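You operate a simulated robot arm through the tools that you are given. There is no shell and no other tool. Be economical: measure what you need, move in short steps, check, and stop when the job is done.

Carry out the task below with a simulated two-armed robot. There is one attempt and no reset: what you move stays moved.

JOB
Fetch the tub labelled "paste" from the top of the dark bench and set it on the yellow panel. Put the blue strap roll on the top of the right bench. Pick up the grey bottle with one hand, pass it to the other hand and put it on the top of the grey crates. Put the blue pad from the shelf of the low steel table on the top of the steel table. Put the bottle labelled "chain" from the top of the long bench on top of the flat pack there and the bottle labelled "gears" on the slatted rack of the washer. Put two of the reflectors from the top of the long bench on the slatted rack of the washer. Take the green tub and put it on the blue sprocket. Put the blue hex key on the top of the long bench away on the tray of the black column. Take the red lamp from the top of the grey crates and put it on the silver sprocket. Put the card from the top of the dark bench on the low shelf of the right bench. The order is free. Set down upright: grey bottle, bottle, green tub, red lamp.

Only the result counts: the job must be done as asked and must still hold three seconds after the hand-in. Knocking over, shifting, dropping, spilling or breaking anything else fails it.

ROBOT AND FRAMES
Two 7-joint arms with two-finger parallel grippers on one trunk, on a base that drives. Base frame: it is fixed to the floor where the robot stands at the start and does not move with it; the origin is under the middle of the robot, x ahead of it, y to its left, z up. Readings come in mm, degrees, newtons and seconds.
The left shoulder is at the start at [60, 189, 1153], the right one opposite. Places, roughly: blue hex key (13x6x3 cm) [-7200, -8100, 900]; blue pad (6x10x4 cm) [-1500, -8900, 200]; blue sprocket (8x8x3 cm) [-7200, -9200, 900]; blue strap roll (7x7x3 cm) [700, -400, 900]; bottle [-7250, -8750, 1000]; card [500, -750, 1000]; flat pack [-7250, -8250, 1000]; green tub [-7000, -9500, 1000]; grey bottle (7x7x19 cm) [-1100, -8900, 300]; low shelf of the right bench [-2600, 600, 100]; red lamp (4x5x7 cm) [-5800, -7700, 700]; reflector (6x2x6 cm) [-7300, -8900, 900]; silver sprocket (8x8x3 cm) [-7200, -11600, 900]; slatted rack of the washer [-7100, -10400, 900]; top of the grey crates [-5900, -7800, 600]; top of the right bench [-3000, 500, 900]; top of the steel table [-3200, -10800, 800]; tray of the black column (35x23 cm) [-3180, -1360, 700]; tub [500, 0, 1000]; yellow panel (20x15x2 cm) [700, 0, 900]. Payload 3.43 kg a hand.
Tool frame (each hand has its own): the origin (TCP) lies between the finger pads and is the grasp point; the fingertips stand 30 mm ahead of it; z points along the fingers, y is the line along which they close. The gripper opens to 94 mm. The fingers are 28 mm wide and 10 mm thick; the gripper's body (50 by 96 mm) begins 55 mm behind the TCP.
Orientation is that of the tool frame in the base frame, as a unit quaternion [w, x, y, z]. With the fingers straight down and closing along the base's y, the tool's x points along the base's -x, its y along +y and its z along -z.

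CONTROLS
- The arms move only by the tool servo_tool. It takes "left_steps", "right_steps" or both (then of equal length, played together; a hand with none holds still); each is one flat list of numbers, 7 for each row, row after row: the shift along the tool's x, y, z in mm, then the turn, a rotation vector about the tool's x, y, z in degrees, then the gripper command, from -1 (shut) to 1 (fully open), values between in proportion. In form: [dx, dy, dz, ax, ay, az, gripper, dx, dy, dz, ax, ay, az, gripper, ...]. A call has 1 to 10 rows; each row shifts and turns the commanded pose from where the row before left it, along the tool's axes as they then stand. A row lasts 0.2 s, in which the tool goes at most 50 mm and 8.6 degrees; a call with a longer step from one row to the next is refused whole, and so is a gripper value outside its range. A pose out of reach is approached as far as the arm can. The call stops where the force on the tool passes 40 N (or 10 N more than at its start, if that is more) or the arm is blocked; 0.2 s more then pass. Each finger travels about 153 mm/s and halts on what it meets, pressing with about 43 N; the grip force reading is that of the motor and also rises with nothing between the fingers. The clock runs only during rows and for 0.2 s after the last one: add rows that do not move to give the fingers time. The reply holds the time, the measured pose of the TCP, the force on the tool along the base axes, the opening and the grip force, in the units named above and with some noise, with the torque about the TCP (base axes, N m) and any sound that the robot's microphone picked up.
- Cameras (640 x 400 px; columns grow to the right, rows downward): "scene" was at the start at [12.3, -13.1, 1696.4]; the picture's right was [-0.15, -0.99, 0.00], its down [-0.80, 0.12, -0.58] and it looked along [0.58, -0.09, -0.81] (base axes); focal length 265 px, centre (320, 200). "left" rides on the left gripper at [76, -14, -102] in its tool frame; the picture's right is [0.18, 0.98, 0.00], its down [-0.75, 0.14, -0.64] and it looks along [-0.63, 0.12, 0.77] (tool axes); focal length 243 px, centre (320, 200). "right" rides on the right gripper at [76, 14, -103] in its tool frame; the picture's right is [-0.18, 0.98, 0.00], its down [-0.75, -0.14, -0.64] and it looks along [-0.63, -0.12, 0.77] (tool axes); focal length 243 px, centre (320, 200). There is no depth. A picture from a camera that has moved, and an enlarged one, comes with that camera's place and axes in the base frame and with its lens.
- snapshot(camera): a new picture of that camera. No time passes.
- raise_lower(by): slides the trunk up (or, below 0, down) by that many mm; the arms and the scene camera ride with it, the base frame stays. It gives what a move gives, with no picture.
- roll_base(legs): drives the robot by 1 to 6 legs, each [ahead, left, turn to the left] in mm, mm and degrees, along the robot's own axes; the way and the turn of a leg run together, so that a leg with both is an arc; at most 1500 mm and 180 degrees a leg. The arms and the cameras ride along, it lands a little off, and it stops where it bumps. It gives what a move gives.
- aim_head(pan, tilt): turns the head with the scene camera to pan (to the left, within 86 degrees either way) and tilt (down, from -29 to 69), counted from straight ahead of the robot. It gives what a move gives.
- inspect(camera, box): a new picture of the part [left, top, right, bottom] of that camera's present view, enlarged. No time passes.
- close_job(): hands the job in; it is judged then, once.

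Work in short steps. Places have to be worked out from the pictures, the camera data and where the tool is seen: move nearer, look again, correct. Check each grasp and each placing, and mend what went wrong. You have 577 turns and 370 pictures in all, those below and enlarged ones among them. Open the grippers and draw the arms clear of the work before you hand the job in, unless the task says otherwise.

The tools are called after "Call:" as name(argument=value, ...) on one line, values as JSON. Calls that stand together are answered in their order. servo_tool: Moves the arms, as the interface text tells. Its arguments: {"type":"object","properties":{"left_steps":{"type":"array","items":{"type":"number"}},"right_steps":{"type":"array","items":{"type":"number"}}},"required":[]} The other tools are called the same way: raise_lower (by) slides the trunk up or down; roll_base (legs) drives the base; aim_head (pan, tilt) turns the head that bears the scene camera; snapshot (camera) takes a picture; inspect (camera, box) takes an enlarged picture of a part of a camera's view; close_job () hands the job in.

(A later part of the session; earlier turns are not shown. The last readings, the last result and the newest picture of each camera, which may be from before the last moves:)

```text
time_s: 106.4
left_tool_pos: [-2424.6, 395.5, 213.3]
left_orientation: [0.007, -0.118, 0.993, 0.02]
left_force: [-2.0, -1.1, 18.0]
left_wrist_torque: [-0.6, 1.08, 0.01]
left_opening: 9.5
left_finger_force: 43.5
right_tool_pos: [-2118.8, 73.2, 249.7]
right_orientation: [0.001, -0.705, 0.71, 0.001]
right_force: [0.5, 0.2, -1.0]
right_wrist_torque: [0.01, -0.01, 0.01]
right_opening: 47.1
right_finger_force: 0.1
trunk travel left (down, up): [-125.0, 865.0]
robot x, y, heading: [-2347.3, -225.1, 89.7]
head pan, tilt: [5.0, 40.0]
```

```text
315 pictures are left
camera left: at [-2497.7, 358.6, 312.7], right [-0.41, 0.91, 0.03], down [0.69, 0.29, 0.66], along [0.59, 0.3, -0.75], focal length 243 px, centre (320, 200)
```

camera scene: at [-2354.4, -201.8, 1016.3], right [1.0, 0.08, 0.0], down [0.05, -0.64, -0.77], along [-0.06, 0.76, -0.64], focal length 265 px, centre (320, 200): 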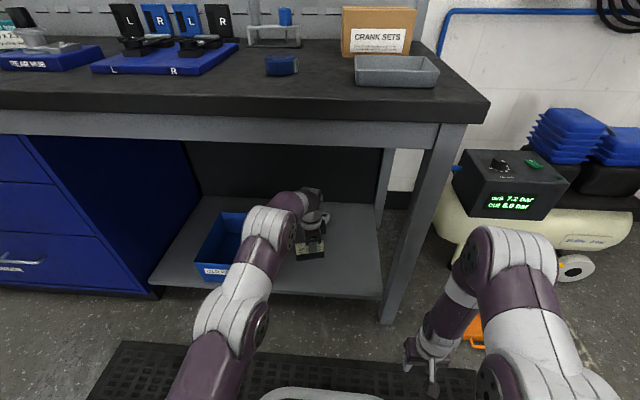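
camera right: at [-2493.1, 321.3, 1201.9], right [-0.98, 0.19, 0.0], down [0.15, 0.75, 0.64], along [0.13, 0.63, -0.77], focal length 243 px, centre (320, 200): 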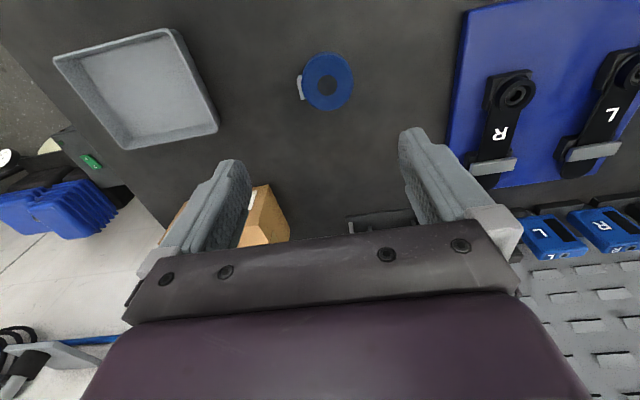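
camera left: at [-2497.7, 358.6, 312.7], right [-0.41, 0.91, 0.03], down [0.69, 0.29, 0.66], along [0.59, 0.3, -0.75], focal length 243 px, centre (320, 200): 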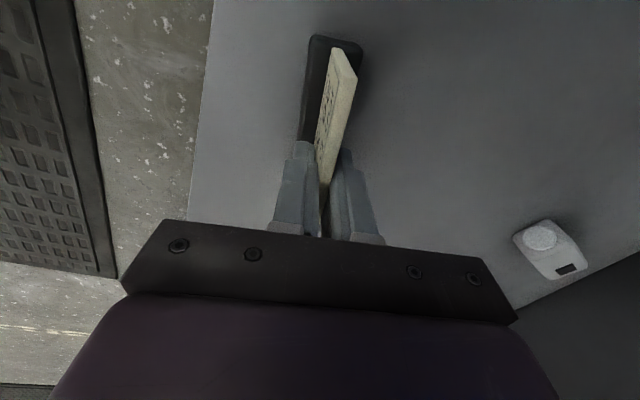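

Contact. I open the fingers and check the card stands.

Call:
servo_tool(left_steps=[0, 0, -1, 0, 0, 0, -0.8, 0, 0, 0, 0, 0, 0, -0.5, 0, 0, 0, 0, 0, 0, -0.2, 0, 0, 0, 0, 0, 0, 0, 0, 0, 0, 0, 0, 0, 0.1])

Call:
snapshot(camera="left")

```text
time_s: 107.6
left_tool_pos: [-2426.0, 395.0, 211.4]
left_orientation: [0.007, -0.12, 0.993, 0.017]
left_force: [-0.2, 0.0, 0.5]
left_wrist_torque: [-0.03, -0.03, 0.02]
left_opening: 51.7
left_finger_force: 0.1
right_tool_pos: [-2119.0, 71.9, 249.4]
right_orientation: [0.001, -0.704, 0.71, 0.001]
right_force: [0.8, -0.2, 0.7]
right_wrist_torque: [-0.04, -0.01, -0.01]
right_opening: 47.3
right_finger_force: 0.1
trunk travel left (down, up): [-125.0, 865.0]
robot x, y, heading: [-2342.9, -226.4, 89.4]
head pan, tilt: [5.0, 40.0]
```

```text
314 pictures are left
camera left: at [-2497.8, 358.0, 310.8], right [-0.41, 0.91, 0.03], down [0.69, 0.29, 0.66], along [0.59, 0.29, -0.75], focal length 243 px, centre (320, 200)
```

left: 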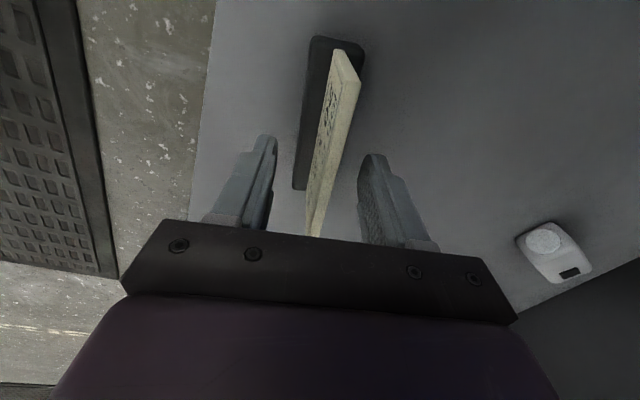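

The card stands. I rise 100 mm and retract out of the bench.

Call:
servo_tool(left_steps=[0, 0, -35, 0, 0, 0, 0.1, 0, 0, -35, 0, 0, 0, 0.1, 0, 0, -35, 0, 0, 0, 0.1, 0, -40, 0, 0, 0, 0, 0.1, 0, -45, 0, 0, 0, 0, 0.1, 0, -45, 0, 0, 0, 0, 0.1, 0, -45, 0, 0, 0, 0, 0.1, 0, -45, 0, 0, 0, 0, 0.1, 0, -45, 0, 0, 0, 0, 0.1, 0, -45, 0, 0, 0, 0, 0])

Call:
snapshot(camera="scene")

```text
time_s: 109.8
left_tool_pos: [-2351.4, 87.7, 307.0]
left_orientation: [0.007, -0.12, 0.993, 0.017]
left_force: [-0.1, -0.2, 0.1]
left_wrist_torque: [0.0, 0.03, 0.04]
left_opening: 46.9
left_finger_force: 0.0
right_tool_pos: [-2117.6, 70.8, 249.1]
right_orientation: [0.001, -0.704, 0.71, 0.001]
right_force: [0.4, 0.8, 1.1]
right_wrist_torque: [-0.02, -0.01, 0.01]
right_opening: 46.9
right_finger_force: 0.1
trunk travel left (down, up): [-125.0, 865.0]
robot x, y, heading: [-2347.0, -227.1, 89.7]
head pan, tilt: [5.0, 40.0]
```

```text
313 pictures are left
camera scene: at [-2354.4, -201.7, 1016.3], right [1.0, 0.08, 0.0], down [0.05, -0.64, -0.77], along [-0.06, 0.76, -0.64], focal length 265 px, centre (320, 200)
```

scene: 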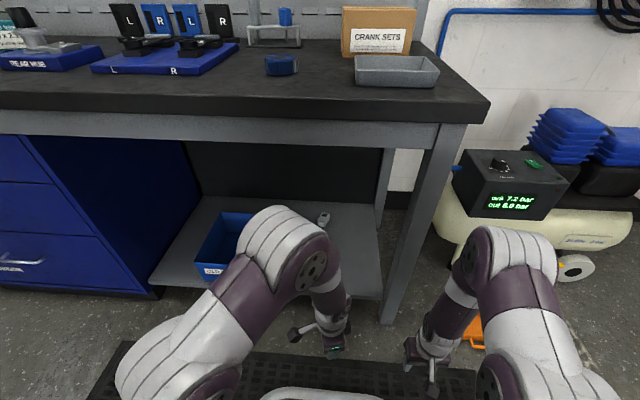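

I raise the trunk, back off and turn to face south, then look at the route.

Call:
raise_lower(by=400)

Call:
raise_lower(by=400)

Call:
inspect(camera="scene", box=[240, 260, 400, 400])

Call:
roll_base(legs=[[-300, 0, 0], [0, 0, -180]])

Call:
aim_head(pan=0, tilt=20)

Call:
snapshot(camera="scene")

```text
time_s: 113.6
left_tool_pos: [-2350.9, 88.2, 706.8]
left_orientation: [0.006, -0.119, 0.993, 0.017]
left_force: [0.3, 0.8, -0.5]
left_wrist_torque: [0.0, -0.01, 0.02]
left_opening: 47.1
left_finger_force: 0.1
right_tool_pos: [-2118.4, 72.2, 648.9]
right_orientation: [0.0, -0.704, 0.71, 0.001]
right_force: [-0.2, 0.1, -0.2]
right_wrist_torque: [-0.02, 0.03, -0.02]
right_opening: 47.1
right_finger_force: 0.1
trunk travel left (down, up): [-525.0, 465.0]
robot x, y, heading: [-2345.0, -225.0, 89.6]
head pan, tilt: [5.0, 40.0]
```

```text
time_s: 117.5
left_tool_pos: [-2350.1, 89.1, 1106.5]
left_orientation: [0.007, -0.119, 0.993, 0.018]
left_force: [-0.3, 0.0, 0.4]
left_wrist_torque: [0.03, 0.01, 0.0]
left_opening: 47.1
left_finger_force: 0.0
right_tool_pos: [-2118.8, 71.8, 1049.0]
right_orientation: [0.0, -0.704, 0.71, 0.001]
right_force: [0.6, 0.2, -0.2]
right_wrist_torque: [0.03, 0.01, 0.0]
right_opening: 46.6
right_finger_force: 0.1
trunk travel left (down, up): [-925.0, 65.0]
robot x, y, heading: [-2349.3, -221.6, 89.4]
head pan, tilt: [5.0, 40.0]
```

```text
2.86 times, centred on (320, 330) of scene
camera zoom: at [-2354.3, -201.8, 1816.3], right [1.0, 0.08, 0.0], down [0.05, -0.64, -0.77], along [-0.06, 0.76, -0.64], focal length 756 px, centre (320, -171)
```

zoom: 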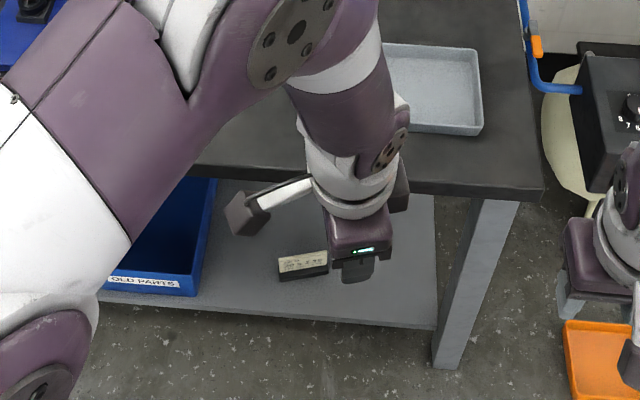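

```text
time_s: 124.5
left_tool_pos: [-2100.4, -723.3, 1103.3]
left_orientation: [0.015, 0.86, 0.511, -0.006]
left_force: [-0.1, 0.1, -0.1]
left_wrist_torque: [-0.02, 0.0, 0.02]
left_opening: 46.8
left_finger_force: 0.1
right_tool_pos: [-2268.8, -883.3, 1047.8]
right_orientation: [-0.008, 0.361, 0.933, -0.003]
right_force: [1.1, 0.2, 0.6]
right_wrist_torque: [-0.02, 0.04, 0.02]
right_opening: 46.8
right_finger_force: 0.0
trunk travel left (down, up): [-925.0, 65.0]
robot x, y, heading: [-2346.9, -519.6, -42.8]
head pan, tilt: [5.0, 40.0]
stopped in leg 2: the robot was blocked; the commanded pose is now the measured one
```

```text
time_s: 125.3
left_tool_pos: [-2100.0, -724.7, 1104.5]
left_orientation: [0.016, 0.86, 0.51, -0.007]
left_force: [0.3, -0.2, -0.1]
left_wrist_torque: [0.03, -0.02, 0.0]
left_opening: 46.8
left_finger_force: 0.0
right_tool_pos: [-2269.3, -882.3, 1047.9]
right_orientation: [-0.009, 0.363, 0.932, -0.004]
right_force: [-0.6, 0.1, 0.7]
right_wrist_torque: [-0.02, 0.03, -0.02]
right_opening: 46.6
right_finger_force: 0.0
trunk travel left (down, up): [-925.0, 65.0]
robot x, y, heading: [-2346.8, -518.9, -43.1]
head pan, tilt: [0.0, 20.0]
```

```text
311 pictures are left
camera scene: at [-2297.5, -538.7, 1846.9], right [-0.68, -0.73, 0.01], down [-0.27, 0.23, -0.94], along [0.68, -0.64, -0.35], focal length 265 px, centre (320, 200)
```

scene: 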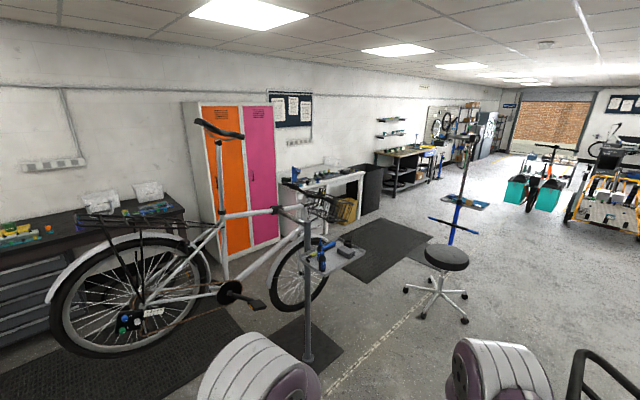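

The turn was blocked partway. I look to the right and down to see by what.

Call:
aim_head(pan=-50, tilt=45)

Call:
snapshot(camera="scene")

Call:
aim_head(pan=50, tilt=45)

Call:
snapshot(camera="scene")

```text
time_s: 126.5
left_tool_pos: [-2099.5, -725.2, 1103.4]
left_orientation: [0.017, 0.86, 0.51, -0.007]
left_force: [-0.3, 0.1, -0.4]
left_wrist_torque: [0.01, 0.01, 0.0]
left_opening: 47.0
left_finger_force: 0.0
right_tool_pos: [-2269.9, -883.2, 1048.4]
right_orientation: [-0.007, 0.362, 0.932, -0.003]
right_force: [0.4, 0.2, -0.6]
right_wrist_torque: [0.0, -0.02, 0.01]
right_opening: 47.3
right_finger_force: 0.1
trunk travel left (down, up): [-925.0, 65.0]
robot x, y, heading: [-2346.7, -521.0, -42.8]
head pan, tilt: [-50.0, 45.0]
```

```text
310 pictures are left
camera scene: at [-2370.2, -556.7, 1809.5], right [-1.0, 0.05, 0.02], down [0.02, 0.7, -0.71], along [-0.05, -0.71, -0.7], focal length 265 px, centre (320, 200)
```

scene: 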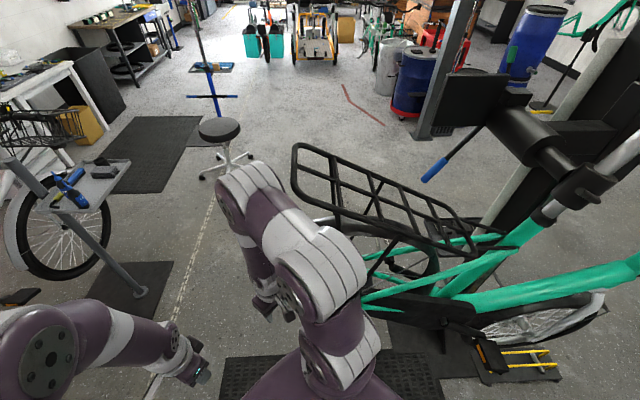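

```text
time_s: 128.3
left_tool_pos: [-2100.6, -725.1, 1104.1]
left_orientation: [0.017, 0.86, 0.51, -0.007]
left_force: [-0.1, 1.0, -0.3]
left_wrist_torque: [0.01, 0.0, 0.0]
left_opening: 47.0
left_finger_force: 0.0
right_tool_pos: [-2269.5, -883.2, 1047.5]
right_orientation: [-0.008, 0.362, 0.932, -0.003]
right_force: [0.2, 1.1, -0.1]
right_wrist_torque: [0.02, -0.01, 0.03]
right_opening: 47.1
right_finger_force: 0.1
trunk travel left (down, up): [-925.0, 65.0]
robot x, y, heading: [-2348.7, -521.5, -43.2]
head pan, tilt: [50.0, 45.0]
```

```text
309 pictures are left
camera scene: at [-2285.5, -465.5, 1808.0], right [0.12, -0.99, 0.0], down [-0.71, -0.09, -0.7], along [0.69, 0.08, -0.72], focal length 265 px, centre (320, 200)
```

scene: 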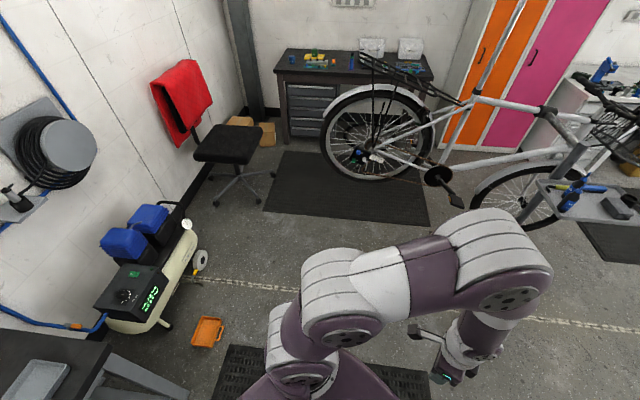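

My right elbow had touched the green bike on the black column. I move diagonally away east (to x≈-1850), then turn to face south and look.

Call:
roll_base(legs=[[365, 341, 0], [0, 0, -47]])

Call:
aim_head(pan=0, tilt=25)

Call:
snapshot(camera="scene")

```text
time_s: 133.3
left_tool_pos: [-1847.2, -830.2, 1106.6]
left_orientation: [0.019, 0.993, 0.12, -0.007]
left_force: [0.2, 0.4, 0.0]
left_wrist_torque: [-0.06, -0.03, -0.01]
left_opening: 47.0
left_finger_force: 0.2
right_tool_pos: [-2078.4, -812.2, 1048.0]
right_orientation: [0.0, 0.707, 0.707, 0.001]
right_force: [-0.5, 0.1, -0.1]
right_wrist_torque: [0.0, 0.03, 0.0]
right_opening: 47.2
right_finger_force: 0.1
trunk travel left (down, up): [-925.0, 65.0]
robot x, y, heading: [-1848.7, -518.9, -90.5]
head pan, tilt: [50.0, 45.0]
```

```text
time_s: 134.5
left_tool_pos: [-1847.4, -830.1, 1107.1]
left_orientation: [0.017, 0.993, 0.119, -0.007]
left_force: [-0.1, 0.0, 0.3]
left_wrist_torque: [-0.03, -0.02, -0.02]
left_opening: 47.1
left_finger_force: 0.1
right_tool_pos: [-2078.2, -812.5, 1048.3]
right_orientation: [0.0, 0.708, 0.706, 0.0]
right_force: [-0.9, -0.5, 0.2]
right_wrist_torque: [-0.02, 0.01, 0.03]
right_opening: 47.0
right_finger_force: 0.0
trunk travel left (down, up): [-925.0, 65.0]
robot x, y, heading: [-1854.0, -517.7, -90.3]
head pan, tilt: [0.0, 25.0]
```

```text
308 pictures are left
camera scene: at [-1851.3, -551.4, 1839.6], right [-1.0, 0.01, 0.0], down [0.0, 0.42, -0.91], along [-0.01, -0.91, -0.42], focal length 265 px, centre (320, 200)
```

scene: 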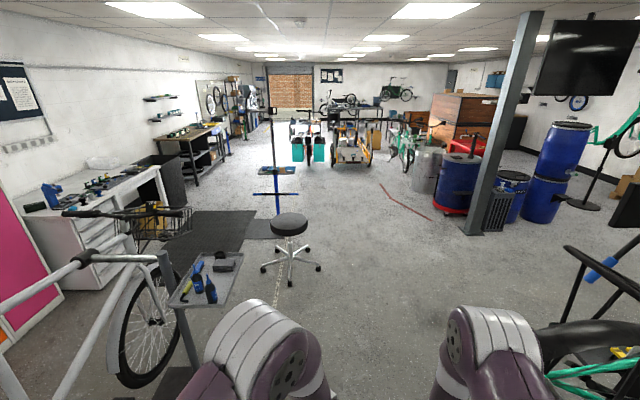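

The way south is open past a stool at (-1572,-2783). I drive south, shifting to x≈-2250 past the stool.

Call:
roll_base(legs=[[1150, -50, 0], [800, -350, 0], [1500, 0, 0]])

Call:
snapshot(camera="scene")

```text
time_s: 151.6
left_tool_pos: [-2313.3, -4267.6, 1107.5]
left_orientation: [0.018, 0.993, 0.116, -0.007]
left_force: [-0.3, -0.2, 0.4]
left_wrist_torque: [-0.01, 0.01, -0.02]
left_opening: 47.2
left_finger_force: 0.1
right_tool_pos: [-2543.7, -4247.8, 1048.8]
right_orientation: [0.0, 0.711, 0.703, 0.001]
right_force: [-0.9, 0.5, -1.1]
right_wrist_torque: [-0.02, 0.01, -0.02]
right_opening: 46.9
right_finger_force: 0.1
trunk travel left (down, up): [-925.0, 65.0]
robot x, y, heading: [-2314.4, -3956.1, -91.0]
head pan, tilt: [0.0, 25.0]
```

```text
307 pictures are left
camera scene: at [-2315.8, -3988.6, 1839.6], right [-1.0, 0.01, 0.0], down [0.01, 0.42, -0.91], along [-0.01, -0.91, -0.42], focal length 265 px, centre (320, 200)
```

scene: 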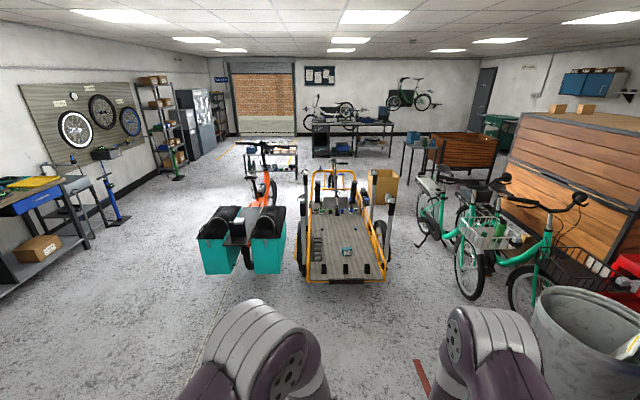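

The low table with boxes is ahead beyond the teal panniers. I pass east of them along x≈-660.

Call:
roll_base(legs=[[650, 0, 0], [0, 1500, 0], [0, 150, 0], [1450, 0, 0], [1000, 0, 0]])

Call:
aim_head(pan=-20, tilt=30)

Call:
snapshot(camera="scene")

```text
time_s: 174.8
left_tool_pos: [-633.8, -7349.5, 1106.9]
left_orientation: [0.018, 0.991, 0.132, -0.008]
left_force: [-0.1, -0.2, -0.3]
left_wrist_torque: [-0.01, 0.0, 0.02]
left_opening: 46.8
left_finger_force: 0.1
right_tool_pos: [-864.1, -7338.8, 1048.7]
right_orientation: [0.0, 0.699, 0.715, 0.001]
right_force: [-0.3, 0.3, 0.5]
right_wrist_torque: [0.01, -0.02, -0.02]
right_opening: 46.9
right_finger_force: 0.0
trunk travel left (down, up): [-925.0, 65.0]
robot x, y, heading: [-645.0, -7036.5, -89.4]
head pan, tilt: [0.0, 25.0]
```

```text
time_s: 175.6
left_tool_pos: [-633.6, -7351.5, 1106.3]
left_orientation: [0.017, 0.991, 0.133, -0.007]
left_force: [0.3, 0.5, 0.4]
left_wrist_torque: [-0.01, 0.04, -0.01]
left_opening: 47.1
left_finger_force: 0.0
right_tool_pos: [-865.7, -7338.4, 1048.7]
right_orientation: [-0.001, 0.699, 0.715, 0.0]
right_force: [-0.6, 0.0, -1.0]
right_wrist_torque: [-0.01, 0.02, -0.03]
right_opening: 46.7
right_finger_force: 0.1
trunk travel left (down, up): [-925.0, 65.0]
robot x, y, heading: [-645.6, -7037.5, -88.9]
head pan, tilt: [-20.0, 30.0]
```

```text
306 pictures are left
camera scene: at [-675.8, -7066.5, 1831.7], right [-0.95, 0.33, 0.0], down [0.16, 0.47, -0.87], along [-0.28, -0.82, -0.5], focal length 265 px, centre (320, 200)
```

scene: 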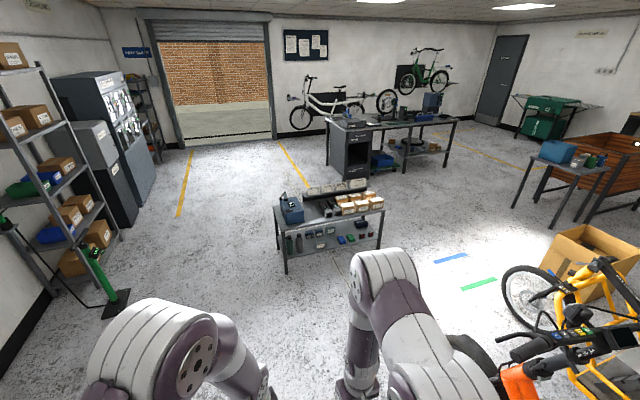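

The low steel table's front is at y≈-8890, x -970…-1975. I drive up to about (-1300,-8230) and look.

Call:
roll_base(legs=[[1000, -300, 0], [150, -330, 0]])

Call:
aim_head(pan=0, tilt=55)

Call:
snapshot(camera="scene")

```text
time_s: 182.9
left_tool_pos: [-1246.2, -8510.9, 1106.7]
left_orientation: [0.017, 0.991, 0.135, -0.007]
left_force: [0.2, -1.2, 0.0]
left_wrist_torque: [-0.03, 0.02, 0.0]
left_opening: 47.0
left_finger_force: 0.0
right_tool_pos: [-1478.7, -8500.6, 1047.5]
right_orientation: [-0.001, 0.697, 0.717, 0.0]
right_force: [-1.0, 0.5, -0.6]
right_wrist_torque: [-0.03, -0.01, 0.01]
right_opening: 46.8
right_finger_force: 0.1
trunk travel left (down, up): [-925.0, 65.0]
robot x, y, heading: [-1262.7, -8202.6, -88.8]
head pan, tilt: [-20.0, 30.0]
```

```text
time_s: 183.8
left_tool_pos: [-1249.0, -8513.3, 1106.1]
left_orientation: [0.018, 0.991, 0.135, -0.006]
left_force: [-0.3, 0.8, -0.1]
left_wrist_torque: [0.01, -0.02, 0.03]
left_opening: 47.1
left_finger_force: 0.1
right_tool_pos: [-1479.6, -8501.0, 1047.4]
right_orientation: [0.0, 0.697, 0.717, 0.001]
right_force: [-0.6, -0.5, -0.3]
right_wrist_torque: [-0.03, 0.02, 0.01]
right_opening: 47.0
right_finger_force: 0.1
trunk travel left (down, up): [-925.0, 65.0]
robot x, y, heading: [-1261.4, -8198.2, -88.9]
head pan, tilt: [0.0, 55.0]
```

```text
305 pictures are left
camera scene: at [-1261.6, -8213.8, 1795.7], right [-1.0, -0.02, 0.0], down [-0.02, 0.82, -0.57], along [0.01, -0.57, -0.82], focal length 265 px, centre (320, 200)
```

scene: 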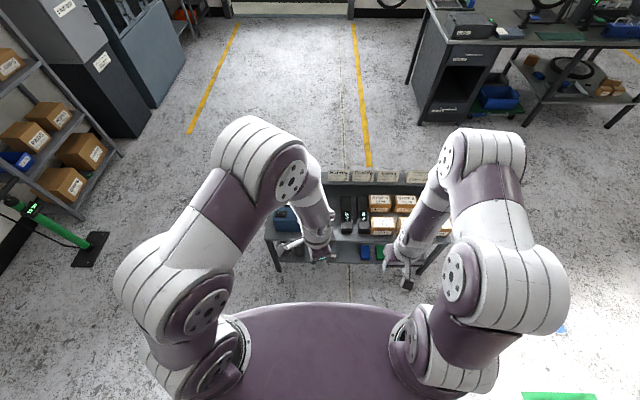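

I lower the trunk 400 mm and look at the shelf under the table top.

Call:
raise_lower(by=-400)

Call:
raise_lower(by=-200)

Call:
aim_head(pan=0, tilt=45)

Call:
snapshot(camera="scene")

Call:
snapshot(camera="left")

Call:
snapshot(camera="right")

```text
time_s: 187.6
left_tool_pos: [-1248.7, -8512.1, 706.9]
left_orientation: [0.017, 0.991, 0.135, -0.006]
left_force: [-1.3, 0.8, 0.5]
left_wrist_torque: [-0.02, 0.02, 0.01]
left_opening: 47.3
left_finger_force: 0.1
right_tool_pos: [-1479.9, -8501.2, 648.0]
right_orientation: [-0.001, 0.696, 0.718, 0.001]
right_force: [-0.4, -0.3, -0.4]
right_wrist_torque: [0.01, 0.03, 0.01]
right_opening: 46.7
right_finger_force: 0.0
trunk travel left (down, up): [-525.0, 465.0]
robot x, y, heading: [-1256.1, -8199.5, -88.7]
head pan, tilt: [0.0, 55.0]
```

```text
time_s: 189.8
left_tool_pos: [-1247.8, -8510.7, 508.3]
left_orientation: [0.017, 0.991, 0.135, -0.006]
left_force: [-0.6, 0.0, 0.5]
left_wrist_torque: [-0.01, 0.03, 0.02]
left_opening: 47.1
left_finger_force: 0.1
right_tool_pos: [-1479.0, -8500.8, 447.8]
right_orientation: [0.0, 0.697, 0.717, 0.001]
right_force: [0.2, 0.4, -0.7]
right_wrist_torque: [-0.02, 0.01, 0.0]
right_opening: 47.0
right_finger_force: 0.0
trunk travel left (down, up): [-325.0, 665.0]
robot x, y, heading: [-1263.0, -8201.2, -88.4]
head pan, tilt: [0.0, 55.0]
```

```text
time_s: 190.5
left_tool_pos: [-1248.3, -8512.9, 507.1]
left_orientation: [0.018, 0.991, 0.135, -0.007]
left_force: [0.2, -0.4, 0.1]
left_wrist_torque: [0.03, -0.03, -0.03]
left_opening: 47.1
left_finger_force: 0.1
right_tool_pos: [-1478.5, -8501.9, 448.5]
right_orientation: [-0.001, 0.697, 0.717, 0.001]
right_force: [0.5, -0.3, 1.2]
right_wrist_torque: [-0.01, -0.01, 0.01]
right_opening: 47.1
right_finger_force: 0.0
trunk travel left (down, up): [-325.0, 665.0]
robot x, y, heading: [-1265.3, -8198.7, -88.6]
head pan, tilt: [0.0, 45.0]
```

```text
304 pictures are left
camera scene: at [-1260.9, -8222.7, 1209.0], right [-1.0, -0.02, 0.0], down [-0.02, 0.71, -0.71], along [0.02, -0.71, -0.71], focal length 265 px, centre (320, 200)
```

scene: 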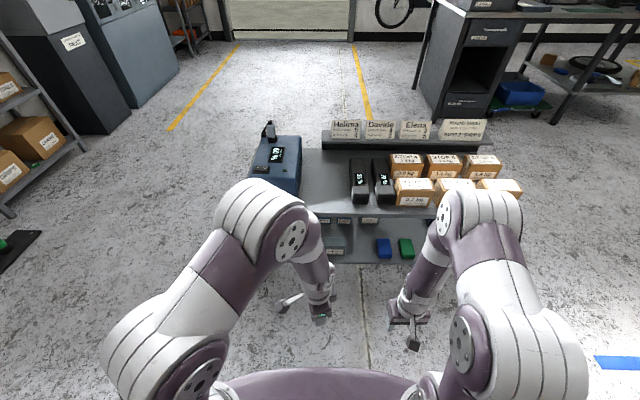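

```text
303 pictures are left
camera left: at [-1178.3, -8474.2, 607.2], right [0.44, -0.9, 0.03], down [-0.68, -0.31, 0.66], along [-0.58, -0.31, -0.75], focal length 243 px, centre (320, 200)
```

left: 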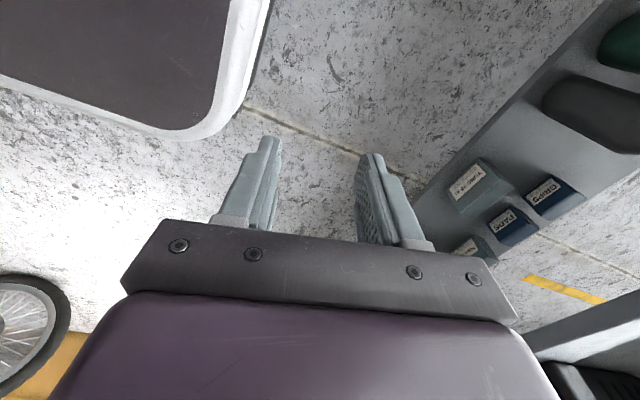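

```text
302 pictures are left
camera right: at [-1467.1, -8425.6, 550.0], right [0.99, -0.16, 0.0], down [-0.12, -0.76, 0.64], along [-0.1, -0.63, -0.77], focal length 243 px, centre (320, 200)
```

right: 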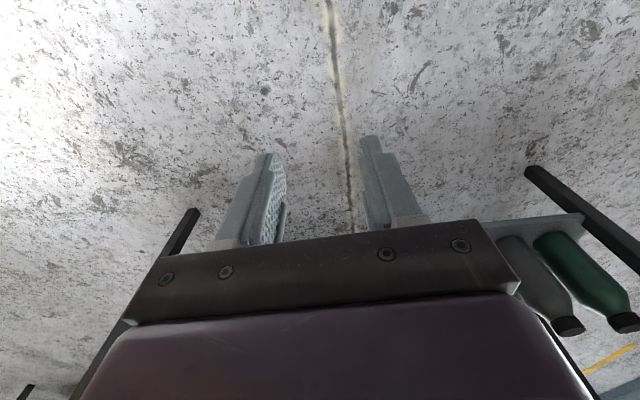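

I lower further and look level under the table top.

Call:
raise_lower(by=-250)

Call:
aim_head(pan=0, tilt=35)

Call:
snapshot(camera="scene")

Call:
inspect(camera="scene", box=[230, 120, 550, 320])

```text
time_s: 193.1
left_tool_pos: [-1247.7, -8511.5, 256.6]
left_orientation: [0.018, 0.991, 0.136, -0.006]
left_force: [-0.4, -0.5, -0.8]
left_wrist_torque: [0.01, 0.01, 0.0]
left_opening: 47.1
left_finger_force: 0.1
right_tool_pos: [-1479.3, -8501.3, 197.6]
right_orientation: [-0.001, 0.697, 0.717, 0.0]
right_force: [0.0, 0.0, 0.5]
right_wrist_torque: [0.0, -0.02, 0.0]
right_opening: 47.2
right_finger_force: 0.0
trunk travel left (down, up): [-75.0, 915.0]
robot x, y, heading: [-1258.8, -8201.1, -89.0]
head pan, tilt: [0.0, 45.0]
```

```text
time_s: 193.8
left_tool_pos: [-1247.9, -8511.8, 257.7]
left_orientation: [0.017, 0.991, 0.135, -0.006]
left_force: [-0.7, 0.1, -0.3]
left_wrist_torque: [0.0, 0.0, 0.03]
left_opening: 47.2
left_finger_force: 0.1
right_tool_pos: [-1477.9, -8500.9, 198.0]
right_orientation: [-0.001, 0.697, 0.717, 0.001]
right_force: [-1.4, -0.1, -0.6]
right_wrist_torque: [0.01, 0.01, 0.01]
right_opening: 47.0
right_finger_force: 0.1
trunk travel left (down, up): [-75.0, 915.0]
robot x, y, heading: [-1263.4, -8201.3, -88.7]
head pan, tilt: [0.0, 35.0]
```

```text
301 pictures are left
camera scene: at [-1260.8, -8229.5, 973.8], right [-1.0, -0.02, 0.0], down [-0.01, 0.57, -0.82], along [0.02, -0.82, -0.57], focal length 265 px, centre (320, 200)
```

scene: 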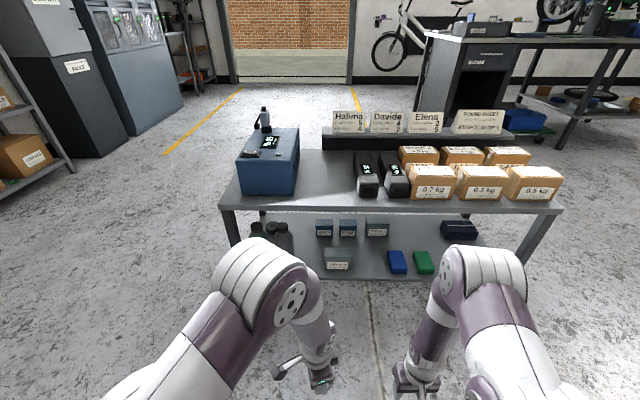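

```text
2.00 times, centred on (390, 220) of scene
camera zoom: at [-1260.8, -8229.5, 973.8], right [-1.0, -0.02, 0.0], down [-0.01, 0.57, -0.82], along [0.02, -0.82, -0.57], focal length 529 px, centre (180, 160)
```

zoom: 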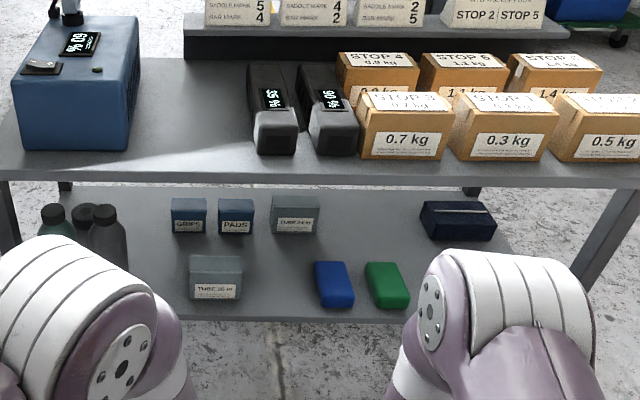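

The blue pad lies at ≈(-1543,-8938) on the shelf (z≈170), the bottles near (-1090,-9000); the table top (≈490) forces a slanted grasp. First I turn the left hand back by 74° so it closes crosswise.

Call:
servo_tool(left_steps=[0, 0, -10, 0, 0, -8.3, 0, 0, 0, -10, 0, 0, -8.3, 0, 0, 0, -10, 0, 0, -8.3, 0, 0, 0, -10, 0, 0, -8.3, 0, 0, 0, -10, 0, 0, -8.3, 0, 0, 0, -10, 0, 0, -8.3, 0, 0, 0, 0, 0, 0, -8.3, 0, 0, 0, 0, 0, 0, -8.3, 0, 0, 0, 0, 0, 0, -8.3, 0])

Call:
snapshot(camera="left")

```text
time_s: 195.8
left_tool_pos: [-1247.2, -8509.3, 317.7]
left_orientation: [0.011, 0.705, 0.709, -0.015]
left_force: [0.3, 0.2, -0.2]
left_wrist_torque: [0.0, -0.03, -0.04]
left_opening: 47.4
left_finger_force: 0.2
right_tool_pos: [-1478.1, -8500.3, 198.7]
right_orientation: [0.0, 0.696, 0.718, 0.0]
right_force: [0.2, -0.4, -0.5]
right_wrist_torque: [0.0, -0.01, 0.04]
right_opening: 47.0
right_finger_force: 0.1
trunk travel left (down, up): [-75.0, 915.0]
robot x, y, heading: [-1261.8, -8198.4, -88.7]
head pan, tilt: [0.0, 35.0]
```

```text
299 pictures are left
camera left: at [-1262.1, -8430.0, 416.6], right [0.98, 0.19, -0.01], down [0.15, -0.73, 0.67], along [0.12, -0.66, -0.74], focal length 243 px, centre (320, 200)
```

left: 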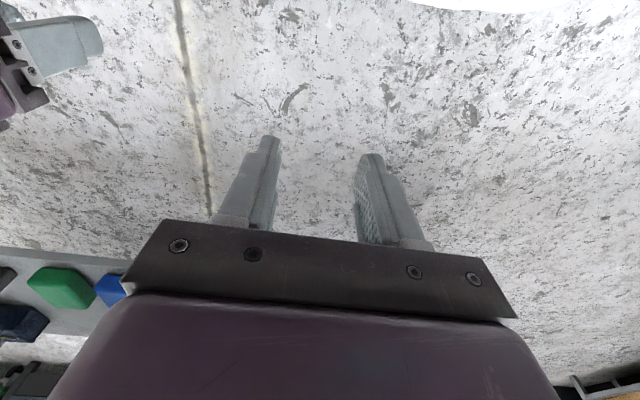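

Now I pitch the left hand 65° up toward the horizontal while shifting it left toward x≈-1110.

Call:
servo_tool(left_steps=[0, 17, 0, 0, -8.1, 0, 0.5, 0, 17, 0, 0, -8.1, 0, 1, 0, 17, 0, 0, -8.1, 0, 1, 0, 17, 0, 0, -8.1, 0, 1, 0, 17, 0, 0, -8.1, 0, 1, 0, 17, 0, 0, -8.1, 0, 1, 0, 17, 0, 0, -8.1, 0, 1, 0, 17, 0, 0, -8.1, 0, 1, 0, 0, 0, 0, 0, 0, 1])

Call:
snapshot(camera="left")

Call:
snapshot(camera="scene")

```text
time_s: 197.8
left_tool_pos: [-1192.7, -8562.5, 358.6]
left_orientation: [0.362, 0.606, 0.61, -0.36]
left_force: [0.5, 1.4, -1.1]
left_wrist_torque: [0.03, -0.03, 0.01]
left_opening: 94.0
left_finger_force: 0.0
left hand out of reach, approached as far as the arm can: row 5, 6, 7, 8
right_tool_pos: [-1478.5, -8500.7, 197.6]
right_orientation: [0.0, 0.696, 0.718, 0.0]
right_force: [0.6, 0.2, -0.4]
right_wrist_torque: [-0.03, -0.02, 0.01]
right_opening: 47.1
right_finger_force: 0.1
trunk travel left (down, up): [-75.0, 915.0]
robot x, y, heading: [-1260.0, -8197.2, -88.6]
head pan, tilt: [0.0, 35.0]
```

```text
298 pictures are left
camera left: at [-1208.0, -8437.5, 339.9], right [0.98, 0.09, -0.16], down [0.14, 0.2, 0.97], along [0.12, -0.97, 0.19], focal length 243 px, centre (320, 200)
```

left: 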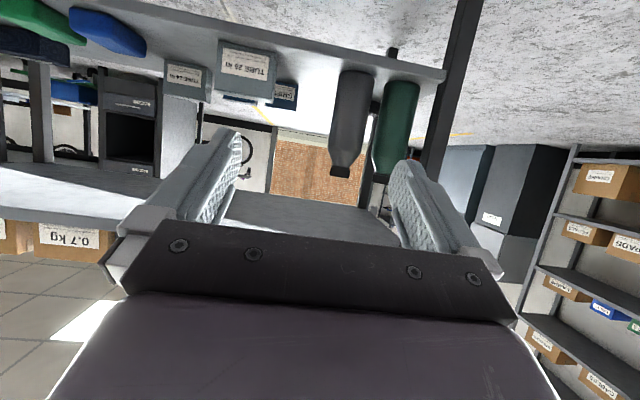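

```text
297 pictures are left
camera scene: at [-1260.7, -8229.4, 973.9], right [-1.0, -0.02, 0.0], down [-0.01, 0.57, -0.82], along [0.02, -0.82, -0.57], focal length 265 px, centre (320, 200)
```

scene: 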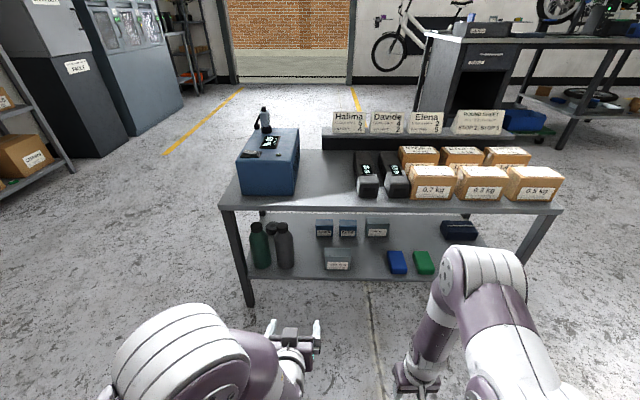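

Good view of the bottles; I zoom to identify the third one behind.

Call:
inspect(camera="scene", box=[220, 190, 320, 290])

Call:
inspect(camera="left", box=[280, 30, 480, 210])

```text
4.00 times, centred on (270, 240) of scene
camera zoom: at [-1260.7, -8229.4, 973.9], right [-1.0, -0.02, 0.0], down [-0.01, 0.57, -0.82], along [0.02, -0.82, -0.57], focal length 1058 px, centre (520, 40)
```

zoom: 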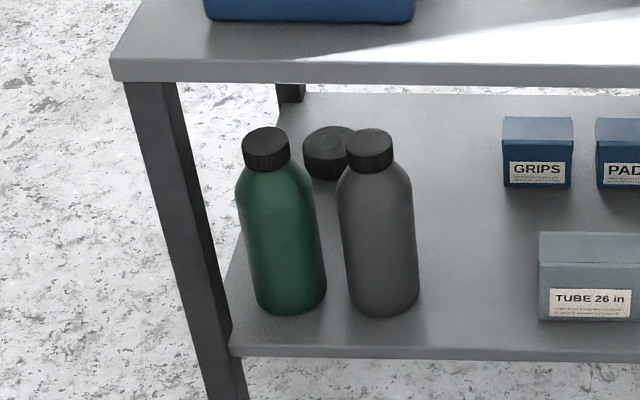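

```text
2.22 times, centred on (380, 120) of left
camera zoom: at [-1208.0, -8437.5, 339.9], right [0.98, 0.09, -0.16], down [0.14, 0.2, 0.97], along [0.12, -0.97, 0.19], focal length 539 px, centre (187, 378)
```

zoom: 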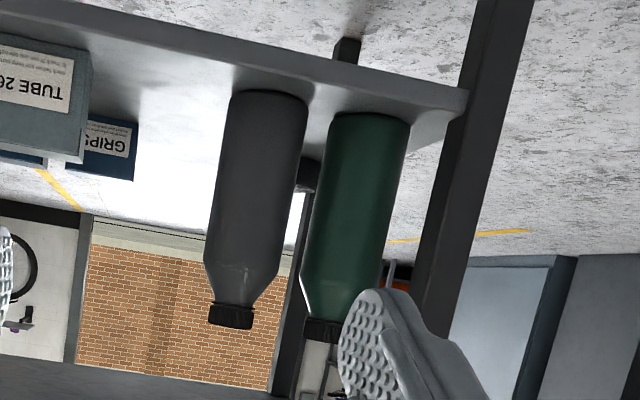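

The grey bottle stands at ≈(-1115,-8923), shelf z≈186, top ≈380; the green one is only ~19 mm beside it on the +x side. I'll come from the right with the hand yawed left. First strafe right 290 mm.

Call:
roll_base(legs=[[0, -290, 0]])

Call:
servo_tool(left_steps=[0, 0, 20, -7, 0, -3.8, 1, 0, 0, 20, -7, 0, -3.8, 1, 0, 0, 20, -7, 0, -3.8, 1, 0, 0, 20, -7, 0, -3.8, 1, 0, 0, 0, 0, 0, 0, 1])

Call:
snapshot(camera="left")

Call:
snapshot(camera="scene")

```text
time_s: 199.8
left_tool_pos: [-1479.7, -8569.2, 358.2]
left_orientation: [0.362, 0.606, 0.611, -0.359]
left_force: [-0.3, -0.4, -0.3]
left_wrist_torque: [0.01, 0.0, 0.01]
left_opening: 94.0
left_finger_force: 0.1
right_tool_pos: [-1766.2, -8508.2, 198.4]
right_orientation: [-0.001, 0.696, 0.718, 0.0]
right_force: [0.1, 0.4, 0.7]
right_wrist_torque: [-0.01, 0.0, -0.03]
right_opening: 47.1
right_finger_force: 0.2
trunk travel left (down, up): [-75.0, 915.0]
robot x, y, heading: [-1547.4, -8204.8, -88.5]
head pan, tilt: [0.0, 35.0]
```

```text
time_s: 201.0
left_tool_pos: [-1477.1, -8637.3, 351.9]
left_orientation: [0.43, 0.456, 0.731, -0.269]
left_force: [0.3, -0.2, 0.3]
left_wrist_torque: [0.0, 0.03, 0.0]
left_opening: 94.2
left_finger_force: 0.0
left hand out of reach, approached as far as the arm can: row 4
right_tool_pos: [-1766.7, -8509.0, 198.9]
right_orientation: [-0.001, 0.696, 0.718, 0.001]
right_force: [0.1, 0.3, 0.2]
right_wrist_torque: [0.0, 0.0, -0.02]
right_opening: 47.1
right_finger_force: 0.0
trunk travel left (down, up): [-75.0, 915.0]
robot x, y, heading: [-1550.3, -8205.3, -88.7]
head pan, tilt: [0.0, 35.0]
```

```text
294 pictures are left
camera left: at [-1546.5, -8530.7, 333.0], right [0.84, 0.51, -0.16], down [0.04, 0.24, 0.97], along [0.54, -0.82, 0.18], focal length 243 px, centre (320, 200)
```

left: 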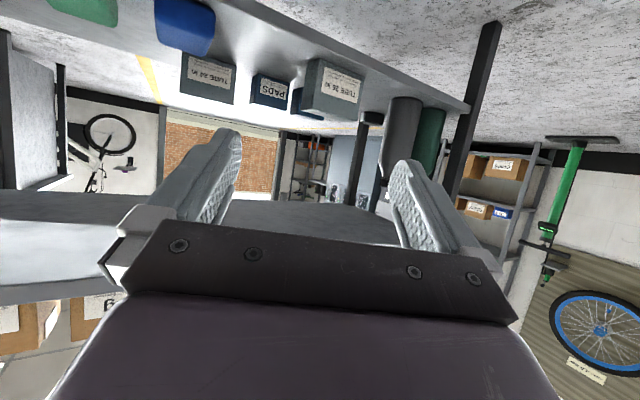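

```text
293 pictures are left
camera scene: at [-1548.7, -8236.4, 973.8], right [-1.0, -0.02, 0.0], down [-0.01, 0.57, -0.82], along [0.02, -0.82, -0.57], focal length 265 px, centre (320, 200)
```

scene: 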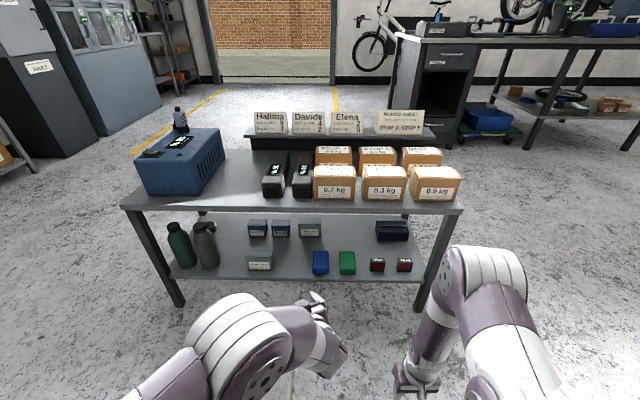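

I roll 140 mm ahead and 100 mm left to bring the bottle into reach.

Call:
roll_base(legs=[[140, 100, 0]])

```text
time_s: 202.5
left_tool_pos: [-1373.8, -8775.5, 350.4]
left_orientation: [0.43, 0.456, 0.731, -0.27]
left_force: [-0.6, -0.4, 0.4]
left_wrist_torque: [0.03, 0.02, 0.0]
left_opening: 94.0
left_finger_force: 0.1
right_tool_pos: [-1661.8, -8645.8, 197.8]
right_orientation: [0.0, 0.696, 0.718, 0.001]
right_force: [0.3, -0.8, 0.7]
right_wrist_torque: [-0.01, -0.02, -0.02]
right_opening: 47.2
right_finger_force: 0.1
trunk travel left (down, up): [-75.0, 915.0]
robot x, y, heading: [-1442.5, -8341.1, -88.5]
head pan, tilt: [0.0, 35.0]
```

I move the left hand to the pre-grasp point in front of the bottle.

Call:
servo_tool(left_steps=[3.6, 33.6, 28.4, 0, 0, 0, 1, 3.6, 33.6, 28.4, 0, 0, 0, 1, 3.6, 33.6, 28.4, 0, 0, 0, 1, 3.6, 33.6, 28.4, 0, 0, 0, 1, 3.6, 33.6, 28.4, 0, 0, 0, 1, 0, 0, 0, 0, 0, 0, 1])

Call:
snapshot(camera="left")

Call:
snapshot(camera="scene")

```text
time_s: 203.9
left_tool_pos: [-1171.2, -8809.4, 264.6]
left_orientation: [0.43, 0.456, 0.731, -0.269]
left_force: [-0.8, 0.1, -0.7]
left_wrist_torque: [-0.04, 0.02, -0.02]
left_opening: 94.1
left_finger_force: 0.1
right_tool_pos: [-1662.0, -8645.3, 197.7]
right_orientation: [-0.001, 0.696, 0.718, 0.001]
right_force: [0.5, -0.5, -0.8]
right_wrist_torque: [-0.02, 0.04, -0.01]
right_opening: 47.2
right_finger_force: 0.1
trunk travel left (down, up): [-75.0, 915.0]
robot x, y, heading: [-1445.4, -8339.3, -88.5]
head pan, tilt: [0.0, 35.0]
```

```text
292 pictures are left
camera left: at [-1239.9, -8700.7, 247.3], right [0.84, 0.51, -0.16], down [0.04, 0.24, 0.97], along [0.54, -0.82, 0.18], focal length 243 px, centre (320, 200)
```

left: 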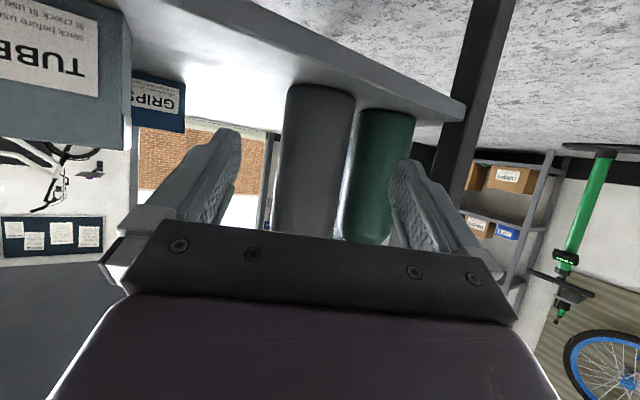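

```text
291 pictures are left
camera scene: at [-1445.2, -8373.6, 973.9], right [-1.0, -0.03, 0.0], down [-0.01, 0.57, -0.82], along [0.02, -0.82, -0.57], focal length 265 px, centre (320, 200)
```

scene: 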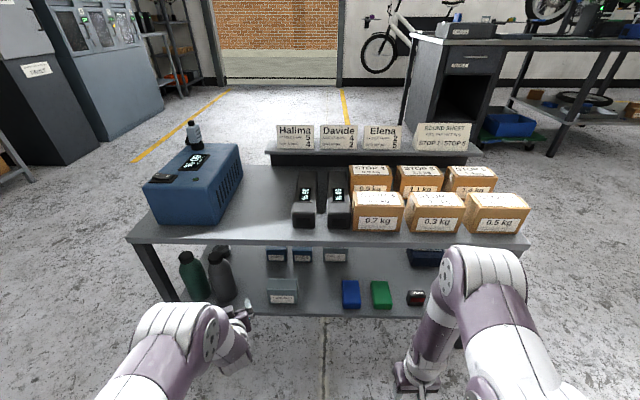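

The bottle is seen ≈5 mm left of plan: ≈(-1111,-8920). I yaw 16° more left for clearance to the green bottle and shift the pre-grasp accordingly.

Call:
servo_tool(left_steps=[0, -15, 0, -7, 0, -3.9, 0.8, 0, -15, 0, -7, 0, -3.9, 0.8, 0, 0, 0, 0, 0, 0, 0.8])

Call:
snapshot(camera="left")

```text
time_s: 204.7
left_tool_pos: [-1197.4, -8821.6, 266.9]
left_orientation: [0.464, 0.348, 0.788, -0.206]
left_force: [0.2, -0.5, -0.2]
left_wrist_torque: [0.03, 0.01, 0.01]
left_opening: 84.6
left_finger_force: 0.0
right_tool_pos: [-1661.9, -8645.5, 197.8]
right_orientation: [-0.001, 0.696, 0.718, 0.0]
right_force: [0.4, -0.3, 0.2]
right_wrist_torque: [-0.04, 0.01, 0.02]
right_opening: 46.9
right_finger_force: 0.0
trunk travel left (down, up): [-75.0, 915.0]
robot x, y, heading: [-1445.8, -8343.6, -88.7]
head pan, tilt: [0.0, 35.0]
```

```text
290 pictures are left
camera left: at [-1293.8, -8737.3, 249.0], right [0.67, 0.73, -0.16], down [-0.03, 0.24, 0.97], along [0.74, -0.64, 0.18], focal length 243 px, centre (320, 200)
```

left: 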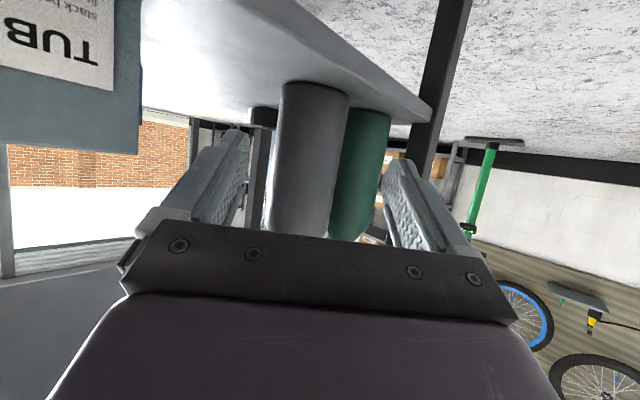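

Aligned within a few mm. I slide forward so the fingers straddle the bottle.

Call:
servo_tool(left_steps=[-12, 0, 27.8, 0, 0, 0, 0.8, -12, 0, 27.8, 0, 0, 0, 0.8, -12, 0, 27.8, 0, 0, 0, 0.8, -12, 0, 27.8, 0, 0, 0, 0.8, 0, 0, 0, 0, 0, 0, 0.8])

Call:
snapshot(camera="left")

Call:
inspect(camera="scene", box=[140, 220, 300, 340])

```text
time_s: 205.9
left_tool_pos: [-1116.4, -8910.8, 253.9]
left_orientation: [0.463, 0.349, 0.788, -0.207]
left_force: [-0.3, 0.5, 0.5]
left_wrist_torque: [0.01, -0.01, 0.01]
left_opening: 84.6
left_finger_force: 0.1
right_tool_pos: [-1663.8, -8646.5, 198.2]
right_orientation: [0.0, 0.696, 0.718, 0.001]
right_force: [-1.3, -0.1, -0.9]
right_wrist_torque: [-0.04, -0.02, 0.0]
right_opening: 47.3
right_finger_force: 0.1
trunk travel left (down, up): [-75.0, 915.0]
robot x, y, heading: [-1444.3, -8345.3, -88.4]
head pan, tilt: [0.0, 35.0]
```

```text
289 pictures are left
camera left: at [-1212.6, -8827.1, 236.3], right [0.67, 0.73, -0.16], down [-0.03, 0.24, 0.97], along [0.74, -0.64, 0.18], focal length 243 px, centre (320, 200)
```

left: 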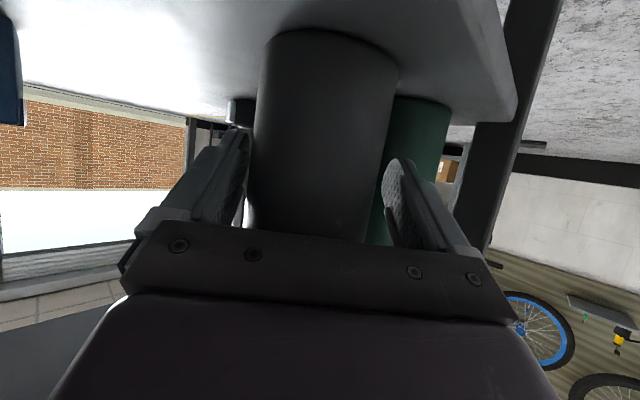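

```text
3.33 times, centred on (220, 280) of scene
camera zoom: at [-1445.2, -8373.6, 973.9], right [-1.0, -0.03, 0.0], down [-0.01, 0.57, -0.82], along [0.02, -0.82, -0.57], focal length 882 px, centre (653, -67)
```

zoom: 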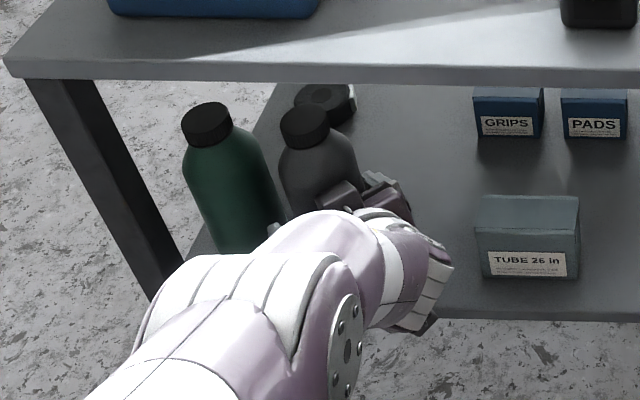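

The fingers straddle the bottle. I close.

Call:
servo_tool(left_steps=[0, 0, 0, 0, 0, 0, 0.6, 0, 0, 0, 0, 0, 0, 0, 0, 0, 0, 0, 0, 0, -1, 0, 0, 0, 0, 0, 0, -1])

Call:
snapshot(camera="left")

```text
time_s: 206.9
left_tool_pos: [-1116.4, -8911.8, 255.3]
left_orientation: [0.464, 0.349, 0.788, -0.207]
left_force: [-0.1, -2.7, 1.0]
left_wrist_torque: [-0.03, -0.16, -0.04]
left_opening: 70.7
left_finger_force: 42.9
right_tool_pos: [-1662.5, -8645.6, 198.3]
right_orientation: [-0.001, 0.695, 0.719, 0.0]
right_force: [-0.1, -0.1, -0.2]
right_wrist_torque: [0.0, 0.01, 0.0]
right_opening: 47.1
right_finger_force: 0.0
trunk travel left (down, up): [-75.0, 915.0]
robot x, y, heading: [-1447.3, -8342.5, -88.2]
head pan, tilt: [0.0, 35.0]
```

```text
287 pictures are left
camera left: at [-1212.8, -8827.1, 236.5], right [0.67, 0.73, -0.16], down [-0.03, 0.24, 0.97], along [0.74, -0.64, 0.18], focal length 243 px, centre (320, 200)
```

left: 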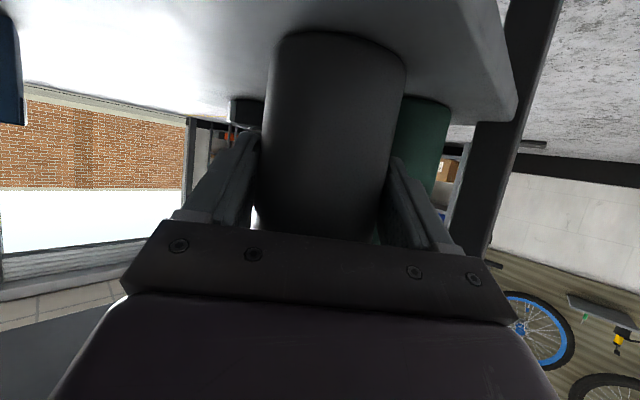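

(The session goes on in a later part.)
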